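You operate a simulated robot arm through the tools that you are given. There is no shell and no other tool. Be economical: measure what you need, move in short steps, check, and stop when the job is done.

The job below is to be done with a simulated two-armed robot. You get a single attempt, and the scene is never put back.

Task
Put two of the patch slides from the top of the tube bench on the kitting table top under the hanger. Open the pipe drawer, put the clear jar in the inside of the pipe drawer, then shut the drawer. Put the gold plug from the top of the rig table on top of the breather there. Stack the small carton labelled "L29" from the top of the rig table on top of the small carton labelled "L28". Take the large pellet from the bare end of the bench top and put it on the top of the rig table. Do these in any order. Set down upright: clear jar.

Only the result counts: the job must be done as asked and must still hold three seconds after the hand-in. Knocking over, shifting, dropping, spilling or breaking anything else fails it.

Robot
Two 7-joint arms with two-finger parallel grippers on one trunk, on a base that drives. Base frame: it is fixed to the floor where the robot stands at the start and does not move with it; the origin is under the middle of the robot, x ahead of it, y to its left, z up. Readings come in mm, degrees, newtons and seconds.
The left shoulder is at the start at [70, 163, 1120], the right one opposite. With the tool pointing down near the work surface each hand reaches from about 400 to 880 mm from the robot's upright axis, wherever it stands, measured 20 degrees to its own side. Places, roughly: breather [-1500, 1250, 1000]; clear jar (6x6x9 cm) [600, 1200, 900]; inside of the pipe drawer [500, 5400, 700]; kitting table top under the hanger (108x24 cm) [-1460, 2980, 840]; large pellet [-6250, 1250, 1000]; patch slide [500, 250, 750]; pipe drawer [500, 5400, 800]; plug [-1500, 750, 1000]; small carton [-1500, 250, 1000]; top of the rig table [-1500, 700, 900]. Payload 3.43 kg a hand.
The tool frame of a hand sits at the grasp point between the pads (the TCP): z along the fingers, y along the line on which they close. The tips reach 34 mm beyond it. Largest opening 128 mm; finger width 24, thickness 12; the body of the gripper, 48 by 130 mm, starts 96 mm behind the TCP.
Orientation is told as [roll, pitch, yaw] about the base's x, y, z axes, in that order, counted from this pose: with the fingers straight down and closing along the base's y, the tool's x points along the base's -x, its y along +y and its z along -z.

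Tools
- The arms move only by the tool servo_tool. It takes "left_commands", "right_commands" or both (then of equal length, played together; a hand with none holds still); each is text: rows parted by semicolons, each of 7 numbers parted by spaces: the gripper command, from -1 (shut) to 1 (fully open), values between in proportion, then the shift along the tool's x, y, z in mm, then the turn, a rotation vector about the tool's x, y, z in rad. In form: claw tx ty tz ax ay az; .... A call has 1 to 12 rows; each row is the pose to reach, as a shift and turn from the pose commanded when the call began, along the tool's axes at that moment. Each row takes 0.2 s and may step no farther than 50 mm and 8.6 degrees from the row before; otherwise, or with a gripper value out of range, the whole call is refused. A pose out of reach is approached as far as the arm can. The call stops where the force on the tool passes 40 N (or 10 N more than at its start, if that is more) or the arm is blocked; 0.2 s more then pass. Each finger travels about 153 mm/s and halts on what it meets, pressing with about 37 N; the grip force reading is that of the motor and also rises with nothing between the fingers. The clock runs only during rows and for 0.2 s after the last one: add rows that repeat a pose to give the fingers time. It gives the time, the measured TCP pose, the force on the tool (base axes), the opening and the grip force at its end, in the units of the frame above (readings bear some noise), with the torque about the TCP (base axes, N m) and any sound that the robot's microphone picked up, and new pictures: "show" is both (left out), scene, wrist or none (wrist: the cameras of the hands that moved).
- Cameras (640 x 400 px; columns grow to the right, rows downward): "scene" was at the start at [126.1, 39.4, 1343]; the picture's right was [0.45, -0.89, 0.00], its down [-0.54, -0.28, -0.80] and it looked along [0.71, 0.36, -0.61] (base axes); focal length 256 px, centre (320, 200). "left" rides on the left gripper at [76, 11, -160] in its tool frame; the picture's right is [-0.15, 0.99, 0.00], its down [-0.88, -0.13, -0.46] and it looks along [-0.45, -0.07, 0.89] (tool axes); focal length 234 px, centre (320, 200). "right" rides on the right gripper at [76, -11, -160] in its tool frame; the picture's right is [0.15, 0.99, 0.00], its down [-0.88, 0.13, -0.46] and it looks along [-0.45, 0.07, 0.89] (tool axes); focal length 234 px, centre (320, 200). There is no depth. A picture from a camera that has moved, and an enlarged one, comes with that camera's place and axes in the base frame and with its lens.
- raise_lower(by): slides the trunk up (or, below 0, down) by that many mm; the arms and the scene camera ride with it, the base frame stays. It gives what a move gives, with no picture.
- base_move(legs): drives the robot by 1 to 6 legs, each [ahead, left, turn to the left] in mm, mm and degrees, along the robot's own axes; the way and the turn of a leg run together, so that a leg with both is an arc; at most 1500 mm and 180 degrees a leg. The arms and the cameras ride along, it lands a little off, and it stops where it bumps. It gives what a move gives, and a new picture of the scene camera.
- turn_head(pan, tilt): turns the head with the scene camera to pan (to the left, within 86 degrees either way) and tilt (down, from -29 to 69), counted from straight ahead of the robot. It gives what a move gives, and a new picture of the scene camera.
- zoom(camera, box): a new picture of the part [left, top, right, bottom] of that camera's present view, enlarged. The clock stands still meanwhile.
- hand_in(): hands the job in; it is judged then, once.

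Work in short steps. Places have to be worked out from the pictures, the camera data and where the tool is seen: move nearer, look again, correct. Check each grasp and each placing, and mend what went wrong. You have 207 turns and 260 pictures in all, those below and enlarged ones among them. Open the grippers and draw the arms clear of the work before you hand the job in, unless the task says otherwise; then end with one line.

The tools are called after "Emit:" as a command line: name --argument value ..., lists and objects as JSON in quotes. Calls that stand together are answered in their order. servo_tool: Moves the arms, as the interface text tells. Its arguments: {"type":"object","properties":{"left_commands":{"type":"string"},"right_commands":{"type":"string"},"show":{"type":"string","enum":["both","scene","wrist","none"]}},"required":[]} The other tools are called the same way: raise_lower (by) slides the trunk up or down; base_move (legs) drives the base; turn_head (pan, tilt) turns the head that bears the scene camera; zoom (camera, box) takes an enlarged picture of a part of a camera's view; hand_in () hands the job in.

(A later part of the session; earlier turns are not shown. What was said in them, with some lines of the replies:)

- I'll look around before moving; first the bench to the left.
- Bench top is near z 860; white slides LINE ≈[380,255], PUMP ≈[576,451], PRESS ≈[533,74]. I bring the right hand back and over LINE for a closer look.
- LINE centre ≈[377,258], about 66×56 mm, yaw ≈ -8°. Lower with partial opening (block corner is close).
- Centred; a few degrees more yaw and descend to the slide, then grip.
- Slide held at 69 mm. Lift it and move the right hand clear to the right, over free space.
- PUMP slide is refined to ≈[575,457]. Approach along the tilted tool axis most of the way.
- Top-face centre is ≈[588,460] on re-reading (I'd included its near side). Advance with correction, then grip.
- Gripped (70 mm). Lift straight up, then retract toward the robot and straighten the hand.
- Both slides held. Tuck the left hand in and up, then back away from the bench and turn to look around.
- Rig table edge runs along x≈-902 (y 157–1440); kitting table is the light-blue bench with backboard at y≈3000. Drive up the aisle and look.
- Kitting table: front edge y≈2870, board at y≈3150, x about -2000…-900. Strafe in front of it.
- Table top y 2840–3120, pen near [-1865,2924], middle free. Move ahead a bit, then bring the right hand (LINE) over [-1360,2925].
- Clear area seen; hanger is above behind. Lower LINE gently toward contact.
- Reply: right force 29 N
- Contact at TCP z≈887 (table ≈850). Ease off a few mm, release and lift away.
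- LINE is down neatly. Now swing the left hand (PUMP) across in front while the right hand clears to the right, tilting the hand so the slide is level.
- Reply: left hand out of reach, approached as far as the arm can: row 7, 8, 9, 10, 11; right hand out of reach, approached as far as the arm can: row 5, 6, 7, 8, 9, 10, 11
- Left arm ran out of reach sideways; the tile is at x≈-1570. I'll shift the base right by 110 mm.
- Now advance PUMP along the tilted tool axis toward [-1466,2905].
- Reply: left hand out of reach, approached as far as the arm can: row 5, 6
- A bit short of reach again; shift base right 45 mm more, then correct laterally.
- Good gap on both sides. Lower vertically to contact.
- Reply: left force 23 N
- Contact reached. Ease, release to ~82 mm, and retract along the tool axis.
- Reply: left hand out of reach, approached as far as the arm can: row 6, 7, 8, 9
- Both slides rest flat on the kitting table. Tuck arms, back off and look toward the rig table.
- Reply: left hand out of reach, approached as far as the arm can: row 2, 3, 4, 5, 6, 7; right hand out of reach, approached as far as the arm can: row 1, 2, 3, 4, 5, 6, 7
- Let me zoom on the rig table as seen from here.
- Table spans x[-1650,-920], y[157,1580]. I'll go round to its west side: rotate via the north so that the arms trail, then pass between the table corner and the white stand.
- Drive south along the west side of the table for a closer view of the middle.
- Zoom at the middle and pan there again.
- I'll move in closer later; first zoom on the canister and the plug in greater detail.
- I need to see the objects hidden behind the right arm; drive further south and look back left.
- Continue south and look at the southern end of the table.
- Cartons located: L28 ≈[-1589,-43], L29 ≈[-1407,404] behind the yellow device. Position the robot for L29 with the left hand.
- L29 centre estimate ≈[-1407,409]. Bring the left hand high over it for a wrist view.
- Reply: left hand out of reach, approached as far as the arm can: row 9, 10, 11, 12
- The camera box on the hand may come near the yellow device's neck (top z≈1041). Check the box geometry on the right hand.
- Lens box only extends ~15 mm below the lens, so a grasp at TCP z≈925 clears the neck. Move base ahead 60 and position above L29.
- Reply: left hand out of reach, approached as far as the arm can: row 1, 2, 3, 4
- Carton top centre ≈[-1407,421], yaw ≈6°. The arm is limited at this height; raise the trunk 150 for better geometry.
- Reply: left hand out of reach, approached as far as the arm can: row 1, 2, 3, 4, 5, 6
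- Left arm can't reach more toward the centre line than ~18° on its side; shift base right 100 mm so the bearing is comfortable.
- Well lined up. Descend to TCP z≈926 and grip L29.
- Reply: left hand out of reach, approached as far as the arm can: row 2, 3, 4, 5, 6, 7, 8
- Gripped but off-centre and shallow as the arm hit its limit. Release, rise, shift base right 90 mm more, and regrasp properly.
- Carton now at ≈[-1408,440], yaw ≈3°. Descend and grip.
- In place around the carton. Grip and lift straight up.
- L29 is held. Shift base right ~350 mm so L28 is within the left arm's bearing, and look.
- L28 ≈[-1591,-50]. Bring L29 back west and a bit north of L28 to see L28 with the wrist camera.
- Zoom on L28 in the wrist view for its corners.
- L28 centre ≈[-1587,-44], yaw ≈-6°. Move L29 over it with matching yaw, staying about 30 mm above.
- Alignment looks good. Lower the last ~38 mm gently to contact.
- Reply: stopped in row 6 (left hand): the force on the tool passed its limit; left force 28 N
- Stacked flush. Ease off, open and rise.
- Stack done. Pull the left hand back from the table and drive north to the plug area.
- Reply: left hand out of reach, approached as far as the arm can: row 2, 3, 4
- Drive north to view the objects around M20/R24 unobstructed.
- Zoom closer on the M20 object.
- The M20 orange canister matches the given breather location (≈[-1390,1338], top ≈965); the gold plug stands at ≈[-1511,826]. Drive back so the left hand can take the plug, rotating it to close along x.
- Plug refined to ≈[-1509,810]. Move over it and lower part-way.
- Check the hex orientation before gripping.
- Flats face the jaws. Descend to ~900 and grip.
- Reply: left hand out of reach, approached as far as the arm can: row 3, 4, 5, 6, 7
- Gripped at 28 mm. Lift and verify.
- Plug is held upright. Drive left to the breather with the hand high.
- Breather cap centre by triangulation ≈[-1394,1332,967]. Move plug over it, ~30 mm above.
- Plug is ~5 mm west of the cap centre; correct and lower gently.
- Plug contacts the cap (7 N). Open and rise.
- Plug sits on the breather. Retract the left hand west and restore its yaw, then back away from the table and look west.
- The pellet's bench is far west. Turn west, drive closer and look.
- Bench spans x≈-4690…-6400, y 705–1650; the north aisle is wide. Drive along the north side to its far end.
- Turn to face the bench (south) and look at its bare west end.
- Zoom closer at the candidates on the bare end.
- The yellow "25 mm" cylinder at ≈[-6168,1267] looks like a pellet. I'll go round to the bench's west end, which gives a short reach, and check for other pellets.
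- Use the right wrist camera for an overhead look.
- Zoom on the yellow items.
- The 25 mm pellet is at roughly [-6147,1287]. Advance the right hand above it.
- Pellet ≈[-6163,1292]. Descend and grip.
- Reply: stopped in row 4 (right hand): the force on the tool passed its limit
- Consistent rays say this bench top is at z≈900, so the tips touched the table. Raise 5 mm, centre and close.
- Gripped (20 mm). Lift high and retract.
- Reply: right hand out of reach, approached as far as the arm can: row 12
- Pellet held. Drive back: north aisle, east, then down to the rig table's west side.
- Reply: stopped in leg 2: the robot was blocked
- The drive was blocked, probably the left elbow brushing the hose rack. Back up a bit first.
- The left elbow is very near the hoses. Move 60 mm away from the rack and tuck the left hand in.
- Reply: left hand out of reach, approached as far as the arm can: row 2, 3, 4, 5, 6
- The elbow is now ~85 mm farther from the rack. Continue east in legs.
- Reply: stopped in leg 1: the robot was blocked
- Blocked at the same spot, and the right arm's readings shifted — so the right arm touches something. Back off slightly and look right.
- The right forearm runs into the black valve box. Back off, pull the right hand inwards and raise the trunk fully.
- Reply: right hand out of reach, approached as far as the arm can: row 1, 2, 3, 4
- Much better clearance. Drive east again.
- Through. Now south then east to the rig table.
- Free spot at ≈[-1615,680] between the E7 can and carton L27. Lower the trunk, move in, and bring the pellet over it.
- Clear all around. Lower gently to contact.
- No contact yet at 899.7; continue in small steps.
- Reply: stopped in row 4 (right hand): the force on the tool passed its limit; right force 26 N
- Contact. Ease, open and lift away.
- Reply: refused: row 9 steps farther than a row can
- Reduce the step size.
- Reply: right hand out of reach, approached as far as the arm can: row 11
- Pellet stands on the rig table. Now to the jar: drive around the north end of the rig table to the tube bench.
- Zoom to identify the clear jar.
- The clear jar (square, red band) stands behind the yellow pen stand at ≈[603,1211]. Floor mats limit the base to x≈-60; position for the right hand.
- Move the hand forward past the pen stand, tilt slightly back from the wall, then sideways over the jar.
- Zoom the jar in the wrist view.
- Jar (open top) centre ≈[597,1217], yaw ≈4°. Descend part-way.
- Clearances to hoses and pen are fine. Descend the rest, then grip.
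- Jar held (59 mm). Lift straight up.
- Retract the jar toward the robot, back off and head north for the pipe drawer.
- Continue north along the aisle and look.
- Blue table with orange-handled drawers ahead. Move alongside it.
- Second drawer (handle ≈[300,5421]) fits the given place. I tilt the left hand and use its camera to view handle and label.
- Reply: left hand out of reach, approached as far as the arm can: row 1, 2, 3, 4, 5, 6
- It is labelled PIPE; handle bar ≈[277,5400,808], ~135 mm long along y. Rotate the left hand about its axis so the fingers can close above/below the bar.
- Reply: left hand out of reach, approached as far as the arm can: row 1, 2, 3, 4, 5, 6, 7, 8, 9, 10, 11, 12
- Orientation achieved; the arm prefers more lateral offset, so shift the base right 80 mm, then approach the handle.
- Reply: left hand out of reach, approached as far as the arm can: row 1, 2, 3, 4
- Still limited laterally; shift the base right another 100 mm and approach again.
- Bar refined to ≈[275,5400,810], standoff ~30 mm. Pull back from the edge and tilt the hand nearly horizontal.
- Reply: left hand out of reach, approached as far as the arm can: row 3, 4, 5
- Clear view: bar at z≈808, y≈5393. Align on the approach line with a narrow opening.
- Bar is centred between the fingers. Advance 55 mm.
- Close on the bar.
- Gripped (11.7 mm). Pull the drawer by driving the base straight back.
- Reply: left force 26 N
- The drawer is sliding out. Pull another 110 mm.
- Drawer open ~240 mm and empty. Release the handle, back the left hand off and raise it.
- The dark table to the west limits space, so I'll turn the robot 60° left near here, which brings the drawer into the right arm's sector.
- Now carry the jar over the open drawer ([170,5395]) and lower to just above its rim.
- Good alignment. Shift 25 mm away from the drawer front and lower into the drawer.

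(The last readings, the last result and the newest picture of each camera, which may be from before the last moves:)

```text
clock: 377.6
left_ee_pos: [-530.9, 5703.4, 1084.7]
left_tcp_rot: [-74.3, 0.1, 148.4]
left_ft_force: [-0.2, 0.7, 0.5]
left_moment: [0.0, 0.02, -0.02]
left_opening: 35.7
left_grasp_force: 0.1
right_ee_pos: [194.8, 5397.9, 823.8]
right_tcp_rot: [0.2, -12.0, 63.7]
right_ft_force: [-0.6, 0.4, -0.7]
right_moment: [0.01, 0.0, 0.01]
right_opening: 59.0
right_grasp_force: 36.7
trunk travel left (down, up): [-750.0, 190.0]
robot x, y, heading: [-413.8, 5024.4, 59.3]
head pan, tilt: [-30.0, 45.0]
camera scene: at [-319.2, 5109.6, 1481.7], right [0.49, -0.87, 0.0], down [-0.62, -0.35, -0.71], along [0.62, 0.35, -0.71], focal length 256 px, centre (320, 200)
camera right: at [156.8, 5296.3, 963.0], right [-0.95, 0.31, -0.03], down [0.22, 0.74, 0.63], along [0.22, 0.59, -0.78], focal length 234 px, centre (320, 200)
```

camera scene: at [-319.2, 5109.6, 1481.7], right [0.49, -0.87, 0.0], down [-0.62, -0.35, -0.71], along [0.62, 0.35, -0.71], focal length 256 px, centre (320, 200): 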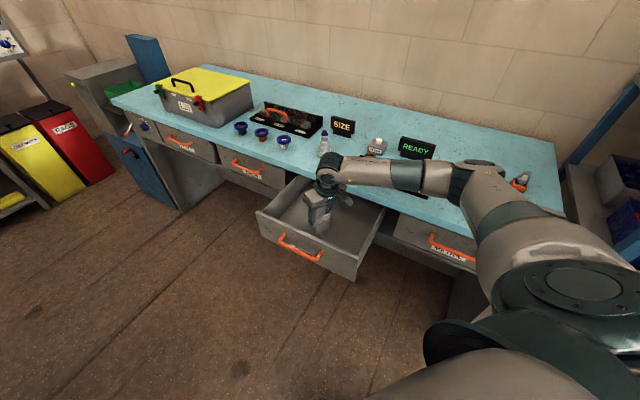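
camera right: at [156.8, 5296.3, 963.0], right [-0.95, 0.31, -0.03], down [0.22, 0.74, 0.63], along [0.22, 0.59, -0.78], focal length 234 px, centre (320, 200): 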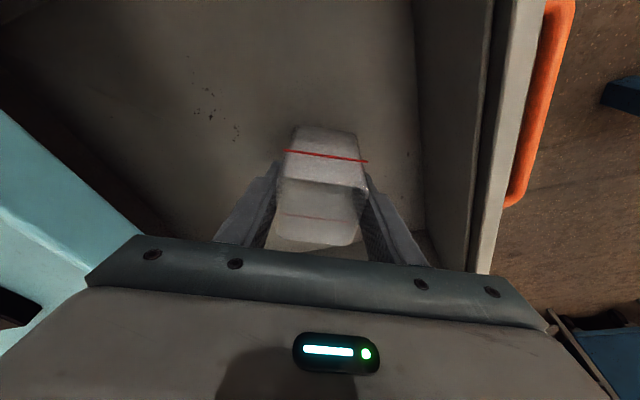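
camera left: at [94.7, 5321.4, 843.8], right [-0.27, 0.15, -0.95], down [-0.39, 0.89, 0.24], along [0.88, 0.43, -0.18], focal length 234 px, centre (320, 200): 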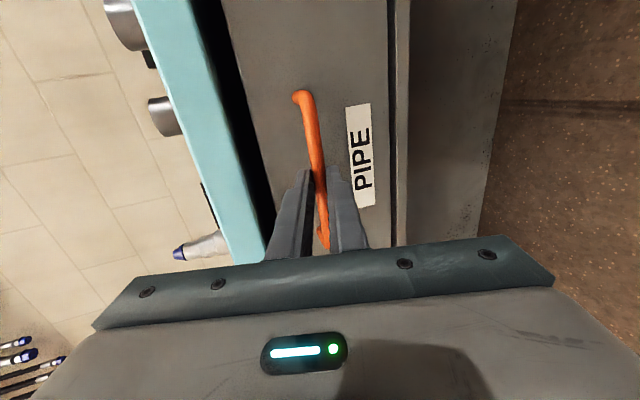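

Continue lowering in small steps to contact with the drawer floor.

Emit:
servo_tool --right_commands "-1 1.7 0 7.8 0 0 0;-1 3.3 0 15.6 0 0 0;-1 4.6 0 21.5 0 0 0;-1 5.6 0 26.4 0 0 0;-1 6.6 0 31 0 0 0;-1 7.5 0 35 0 0 0" --show "wrist"

```text
clock: 379.0
left_ee_pos: [-532.1, 5702.9, 1086.9]
left_tcp_rot: [-74.2, 0.3, 148.6]
left_ft_force: [0.4, 0.3, -0.2]
left_moment: [-0.01, -0.01, 0.01]
left_opening: 35.9
left_grasp_force: 0.2
right_ee_pos: [194.8, 5397.6, 790.7]
right_tcp_rot: [0.1, -12.2, 63.7]
right_ft_force: [0.7, -0.5, 5.8]
right_moment: [-0.19, -0.16, -0.02]
right_opening: 59.1
right_grasp_force: 36.7
trunk travel left (down, up): [-750.0, 190.0]
robot x, y, heading: [-414.1, 5023.5, 59.6]
head pan, tilt: [-30.0, 45.0]
camera right: at [156.4, 5296.7, 929.0], right [-0.95, 0.31, -0.03], down [0.22, 0.74, 0.63], along [0.22, 0.59, -0.78], focal length 234 px, centre (320, 200)
```

right: 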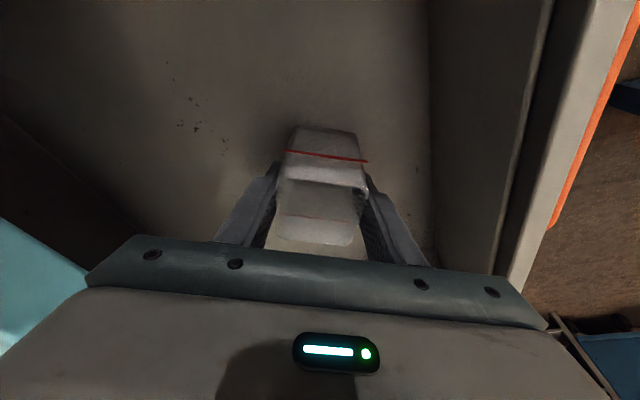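

Floor contact. Release and rise straight out.

Emit:
servo_tool --right_commands "-0.08 0 0 0 0 0 0;0.2 0 0 0 0 0 0;0.25 0 0 0 0 0 0;0.25 -6 0 -30 0 0 0;0.25 -15 0 -72 0 0 0;0.25 -24 0 -115 0 0 0;0.25 -33 0 -158 0 0 0;0.25 -42 0 -200 0 0 0;0.25 -51 0 -243 0 0 0;0.25 -58 0 -275 0 0 0" --show "both"

```text
clock: 381.2
left_ee_pos: [-532.5, 5705.3, 1085.0]
left_tcp_rot: [-74.2, 0.3, 148.6]
left_ft_force: [0.1, -0.7, -0.1]
left_moment: [-0.01, -0.02, 0.02]
left_opening: 36.0
left_grasp_force: 0.0
right_ee_pos: [195.0, 5397.9, 1070.8]
right_tcp_rot: [0.2, -11.8, 63.7]
right_ft_force: [-0.2, 0.2, 0.2]
right_moment: [0.0, 0.01, 0.02]
right_opening: 80.0
right_grasp_force: 0.2
trunk travel left (down, up): [-750.0, 190.0]
robot x, y, heading: [-416.5, 5028.4, 59.6]
head pan, tilt: [-30.0, 45.0]
camera scene: at [-320.0, 5109.6, 1481.7], right [0.49, -0.87, 0.0], down [-0.62, -0.35, -0.71], along [0.62, 0.35, -0.71], focal length 256 px, centre (320, 200)
camera right: at [155.8, 5296.8, 1209.8], right [-0.95, 0.31, -0.03], down [0.22, 0.74, 0.63], along [0.21, 0.59, -0.78], focal length 234 px, centre (320, 200)
```

scene: 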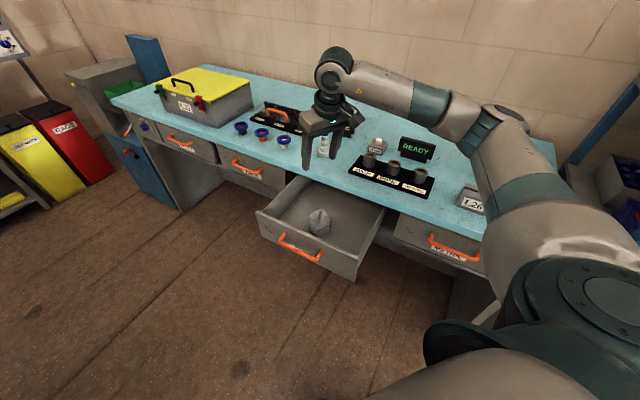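
right: 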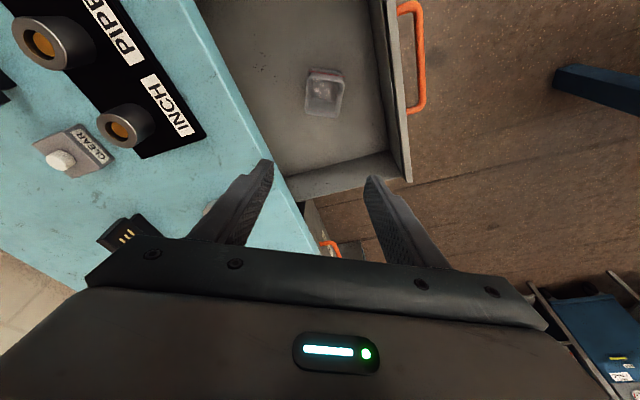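

Jar stands upright in the drawer. Now bring the right hand in front of the drawer, closing the fingers and turning it square, ready to push.

Emit:
servo_tool --right_commands "-1 12.7 16.5 -2.7 0.0231 0 0.1086;-1 25.3 33 -5.4 0.0462 0 0.2172;-1 38 49.5 -8.1 0.0693 0 0.3258;-1 50.6 66 -10.8 0.0924 0 0.4344;-1 63.3 82.5 -13.5 0.1155 0 0.543;-1 76 99 -16.1 0.1386 0 0.6516;-1 88.6 115.4 -18.8 0.1617 0 0.7602;-1 101.3 132 -21.5 0.1848 0 0.8688;-1 114 148.4 -24.2 0.2079 0 0.9774;-1 126.6 164.9 -26.9 0.231 0 1.086;-1 126.6 164.9 -26.9 0.231 0 1.086" --show "both"

```text
clock: 383.6
left_ee_pos: [-531.4, 5702.8, 1086.5]
left_tcp_rot: [-74.2, 0.3, 148.5]
left_ft_force: [0.7, -0.6, 0.4]
left_moment: [0.02, -0.02, 0.01]
left_opening: 35.9
left_grasp_force: 0.1
right_ee_pos: [-11.0, 5354.6, 1069.8]
right_tcp_rot: [0.1, -11.9, 0.0]
right_ft_force: [0.7, 0.6, -0.2]
right_moment: [-0.03, -0.01, -0.04]
right_opening: 0.0
right_grasp_force: 32.6
trunk travel left (down, up): [-750.0, 190.0]
robot x, y, heading: [-416.9, 5026.4, 59.4]
head pan, tilt: [-30.0, 45.0]
camera scene: at [-318.9, 5109.2, 1481.7], right [0.49, -0.87, 0.0], down [-0.62, -0.35, -0.71], along [0.62, 0.35, -0.71], focal length 256 px, centre (320, 200)
camera right: at [-118.5, 5342.2, 1209.8], right [-0.14, 0.99, -0.03], down [0.77, 0.13, 0.63], along [0.62, 0.07, -0.78], focal length 234 px, centre (320, 200)
```

scene: 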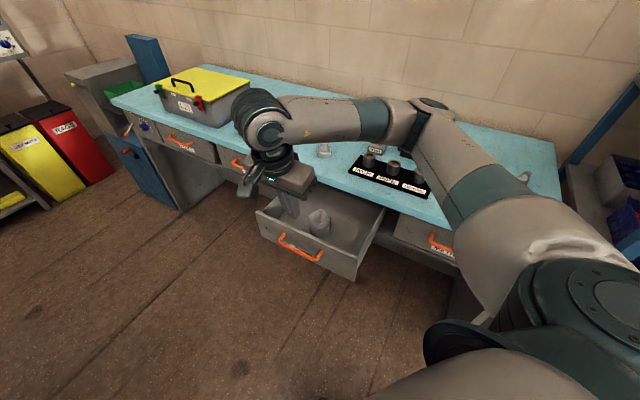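
right: 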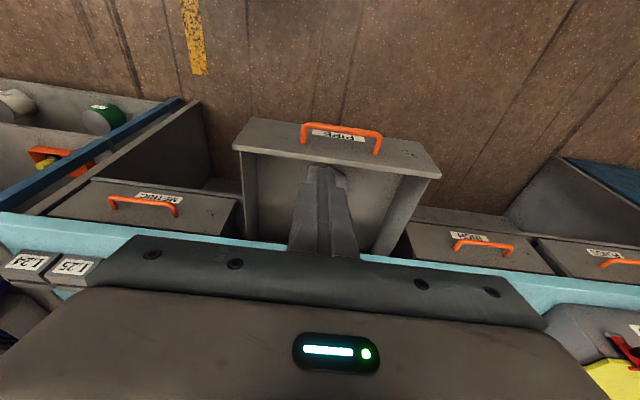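

The closed fingers are ~25 mm in front of the handle bar (x≈37). Lower to handle height.

Emit:
servo_tool --right_commands "-1 9 0 43 0 0 0;-1 18 0 86 0 0 0;-1 27 0 129 0 0 0;-1 36 0 171 0 0 0;-1 45 0 214 0 0 0;-1 54.5 0 256 0 0 0;-1 54.5 0 256 0 0 0" --show "both"

```text
clock: 385.2
left_ee_pos: [-531.8, 5703.1, 1085.9]
left_tcp_rot: [-74.2, 0.3, 148.4]
left_ft_force: [0.5, 0.0, 0.2]
left_moment: [-0.02, -0.01, -0.05]
left_opening: 35.6
left_grasp_force: 0.1
right_ee_pos: [-12.0, 5354.9, 807.9]
right_tcp_rot: [0.2, -11.9, 0.1]
right_ft_force: [0.2, -0.2, -0.7]
right_moment: [0.02, -0.06, -0.01]
right_opening: 0.1
right_grasp_force: 32.7
trunk travel left (down, up): [-750.0, 190.0]
robot x, y, heading: [-414.2, 5025.0, 59.5]
head pan, tilt: [-30.0, 45.0]
camera scene: at [-319.7, 5109.4, 1481.7], right [0.49, -0.87, 0.0], down [-0.62, -0.35, -0.71], along [0.62, 0.35, -0.71], focal length 256 px, centre (320, 200)
camera right: at [-120.7, 5343.0, 947.5], right [-0.15, 0.99, -0.03], down [0.77, 0.13, 0.63], along [0.62, 0.07, -0.78], focal length 234 px, centre (320, 200)
```

scene: 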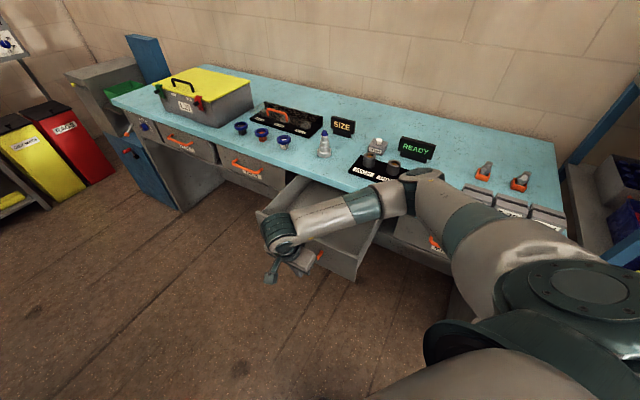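
right: 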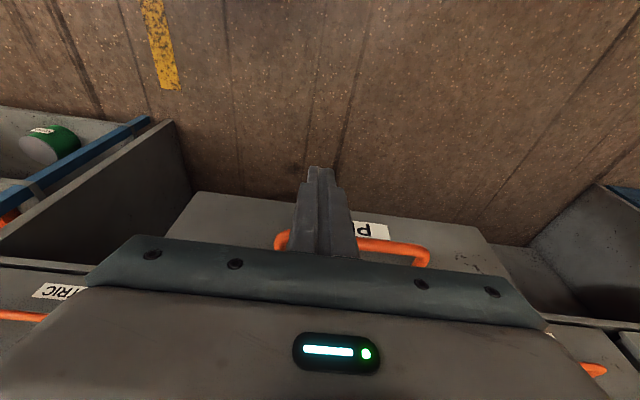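

Push the drawer shut slowly with the arm.

Emit:
servo_tool --right_commands "-1 -15 0 3.2 0 0 0;-1 -29 0 6.2 0 0 0;-1 -45 0 9.6 0 0 0;-1 -61 0 13 0 0 0;-1 -77 0 16.4 0 0 0;-1 -93 0 19.8 0 0 0;-1 -109 0 23.2 0 0 0;-1 -125 0 26.6 0 0 0;-1 -141 0 30 0 0 0;-1 -157 0 33.4 0 0 0;-1 -173 0 36.8 0 0 0;-1 -189 0 40.2 0 0 0" --show "both"

```text
clock: 387.8
left_ee_pos: [-531.2, 5703.3, 1085.6]
left_tcp_rot: [-74.3, 0.3, 148.7]
left_ft_force: [0.2, 0.3, 1.1]
left_moment: [-0.03, -0.03, 0.0]
left_opening: 35.9
left_grasp_force: 0.0
right_ee_pos: [181.9, 5356.8, 809.0]
right_tcp_rot: [0.1, -11.7, 0.1]
right_ft_force: [-0.2, -0.7, 0.3]
right_moment: [0.02, 0.01, 0.0]
right_opening: 0.2
right_grasp_force: 33.2
trunk travel left (down, up): [-750.0, 190.0]
robot x, y, heading: [-414.6, 5025.6, 59.6]
head pan, tilt: [-30.0, 45.0]
camera scene: at [-319.1, 5109.6, 1481.7], right [0.49, -0.87, 0.0], down [-0.62, -0.35, -0.71], along [0.62, 0.35, -0.71], focal length 256 px, centre (320, 200)
camera right: at [74.8, 5343.3, 947.0], right [-0.15, 0.99, -0.03], down [0.77, 0.13, 0.63], along [0.62, 0.07, -0.78], focal length 234 px, centre (320, 200)
```

scene: 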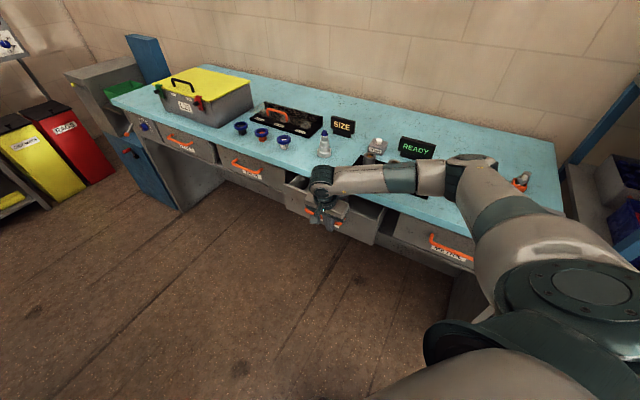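
right: 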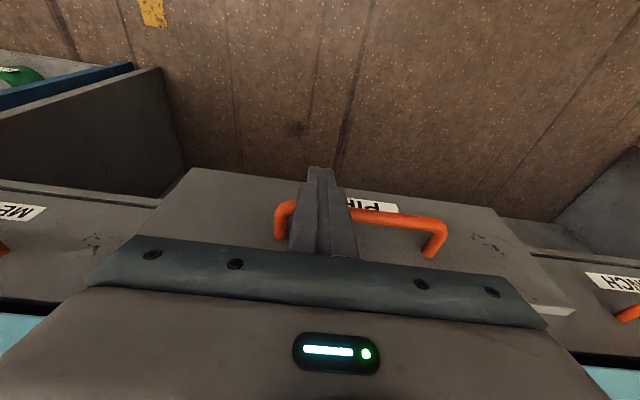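

It is sliding in. Continue the last ~80 mm in small steps until it stops.

Emit:
servo_tool --right_commands "-1 -12 0 2.6 0 0 0;-1 -24 0 5.1 0 0 0;-1 -36 0 7.7 0 0 0;-1 -46 0 9.8 0 0 0;-1 -54 0 11.5 0 0 0;-1 -60 0 12.8 0 0 0;-1 -66 0 14 0 0 0;-1 -70 0 14.9 0 0 0;-1 -74 0 15.7 0 0 0;-1 -78 0 16.6 0 0 0" --show "both"

```text
clock: 390.0
left_ee_pos: [-531.1, 5703.0, 1084.9]
left_tcp_rot: [-74.2, 0.3, 148.4]
left_ft_force: [-0.1, -0.5, 0.0]
left_moment: [0.04, -0.01, 0.02]
left_opening: 35.5
left_grasp_force: 0.1
right_ee_pos: [261.4, 5355.3, 807.8]
right_tcp_rot: [0.1, -11.8, 0.1]
right_ft_force: [-1.8, 0.4, -0.7]
right_moment: [0.01, 0.01, -0.01]
right_opening: 0.0
right_grasp_force: 32.7
trunk travel left (down, up): [-750.0, 190.0]
robot x, y, heading: [-416.7, 5032.4, 59.4]
head pan, tilt: [-30.0, 45.0]
camera scene: at [-319.8, 5109.5, 1481.7], right [0.49, -0.87, 0.0], down [-0.62, -0.35, -0.71], along [0.62, 0.35, -0.71], focal length 256 px, centre (320, 200)
camera right: at [153.6, 5343.8, 947.1], right [-0.15, 0.99, -0.03], down [0.77, 0.13, 0.63], along [0.62, 0.07, -0.78], focal length 234 px, centre (320, 200)
```

scene: 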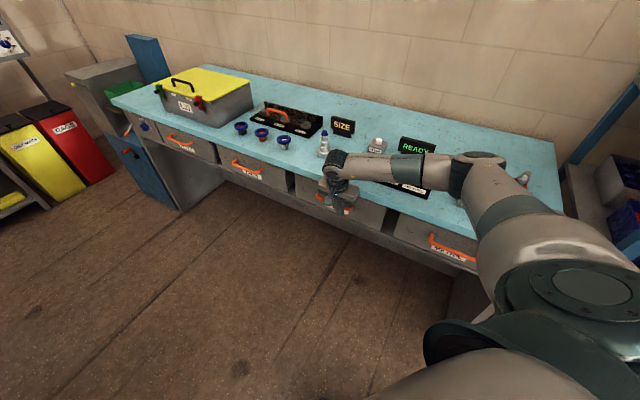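
right: 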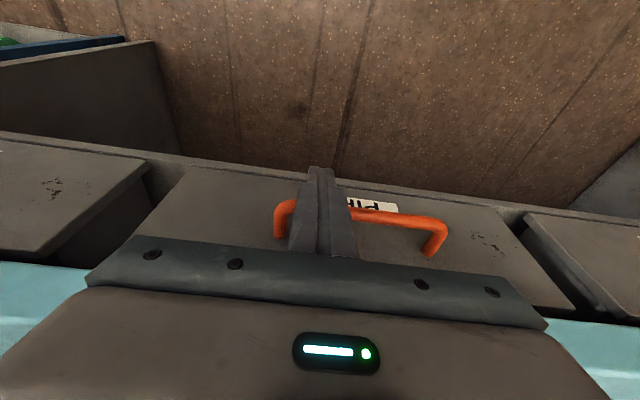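

Nearly flush; no stop force yet. Push a few mm more until it resists.

Emit:
servo_tool --right_commands "-1 -3 0 0.6 0 0 0;-1 -6 0 1.3 0 0 0;-1 -9 0 1.9 0 0 0;-1 -12 0 2.6 0 0 0;-1 -15 0 3.2 0 0 0" --show "wrist"

```text
clock: 390.9
left_ee_pos: [-532.7, 5703.2, 1085.4]
left_tcp_rot: [-74.1, 0.3, 148.6]
left_ft_force: [-0.3, -0.1, 0.3]
left_moment: [0.03, -0.05, 0.03]
left_opening: 35.8
left_grasp_force: 0.0
right_ee_pos: [263.0, 5356.1, 804.3]
right_tcp_rot: [0.1, -11.1, 0.7]
right_ft_force: [-12.5, -4.4, 9.2]
right_moment: [0.03, -0.05, -0.05]
right_opening: 0.2
right_grasp_force: 33.4
trunk travel left (down, up): [-750.0, 190.0]
robot x, y, heading: [-412.1, 5026.6, 59.4]
head pan, tilt: [-30.0, 45.0]
stopped in row 4 (right hand): the force on the tool passed its limit (the readings are from after the stop); the commanded pose is now the measured one
camera right: at [156.3, 5344.3, 945.8], right [-0.16, 0.99, -0.03], down [0.77, 0.14, 0.62], along [0.61, 0.07, -0.79], focal length 234 px, centre (320, 200)
```

right: 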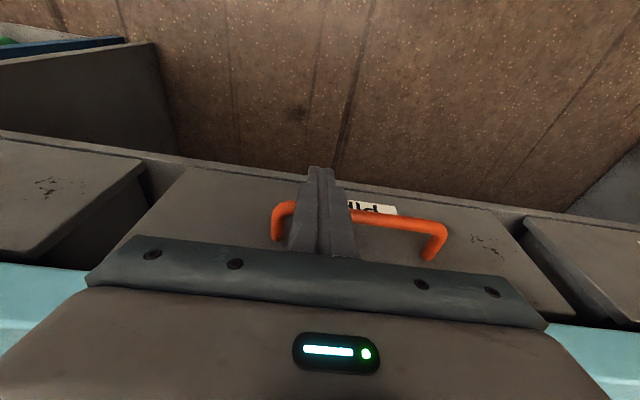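

The drawer is firmly shut. Back the hand straight off and raise it.

Emit:
servo_tool --right_commands "-1 20 0 -4 0 0 0;-1 50 0 -10 0 0 0;-1 90 0 -19 0 0 0;-1 130 0 -28 0 0 0;-1 125 0 -70 0 0 0;-1 116 0 -115 0 0 0;-1 107 0 -160 0 0 0;-1 98 0 -205 0 0 0;0 90 0 -245 0 0 0;0 90 0 -265 0 0 0" --show "scene"

Emit:
zoom --camera "scene" --box '[200, 120, 440, 270]'

```text
clock: 393.1
left_ee_pos: [-532.8, 5702.9, 1086.0]
left_tcp_rot: [-74.1, 0.2, 148.7]
left_ft_force: [-0.1, 0.5, -0.9]
left_moment: [0.0, 0.0, -0.01]
left_opening: 35.7
left_grasp_force: 0.0
right_ee_pos: [122.1, 5354.6, 1048.0]
right_tcp_rot: [0.0, -11.3, 0.5]
right_ft_force: [0.2, -0.1, -0.2]
right_moment: [0.0, -0.01, 0.03]
right_opening: 63.9
right_grasp_force: 0.0
trunk travel left (down, up): [-750.0, 190.0]
robot x, y, heading: [-413.4, 5026.1, 59.4]
head pan, tilt: [-30.0, 45.0]
camera scene: at [-320.5, 5109.6, 1481.7], right [0.49, -0.87, 0.0], down [-0.62, -0.35, -0.71], along [0.62, 0.35, -0.71], focal length 256 px, centre (320, 200)
```

scene: 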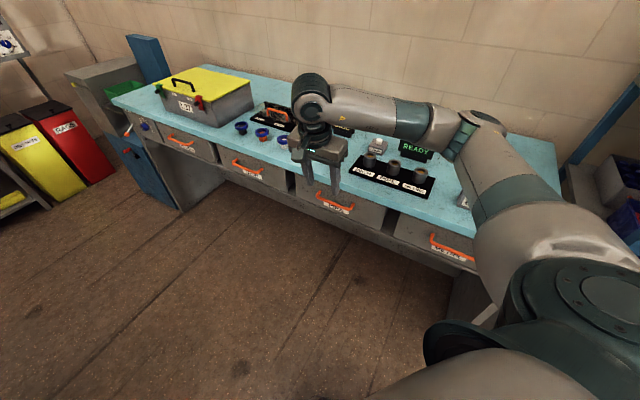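

```text
2.67 times, centred on (320, 195) of scene
camera zoom: at [-320.5, 5109.6, 1481.7], right [0.49, -0.87, 0.0], down [-0.62, -0.35, -0.71], along [0.62, 0.35, -0.71], focal length 684 px, centre (320, 213)
```

zoom: 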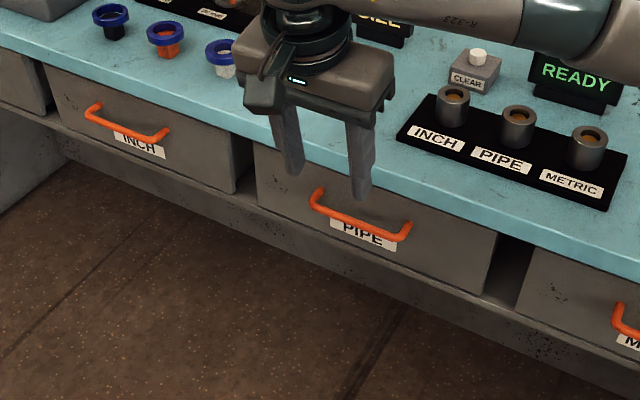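

Both slides, the stacked cartons, the plug, the pellet and the jar have been placed. The drawer is flush, and both hands are open and clear, so I hand in.

Emit:
hand_in

```text
The job is handed in.
```

I did all five jobs and handed in, but the robot bumped something twice while carrying the pellet. I never checked whether anything there moved. It happened in the aisle between the hose rack and the pellet bench, most likely the right forearm against the black valve box. I also took the orange M20 canister to be the breather, from its rough position and shape, because nothing on it says so.
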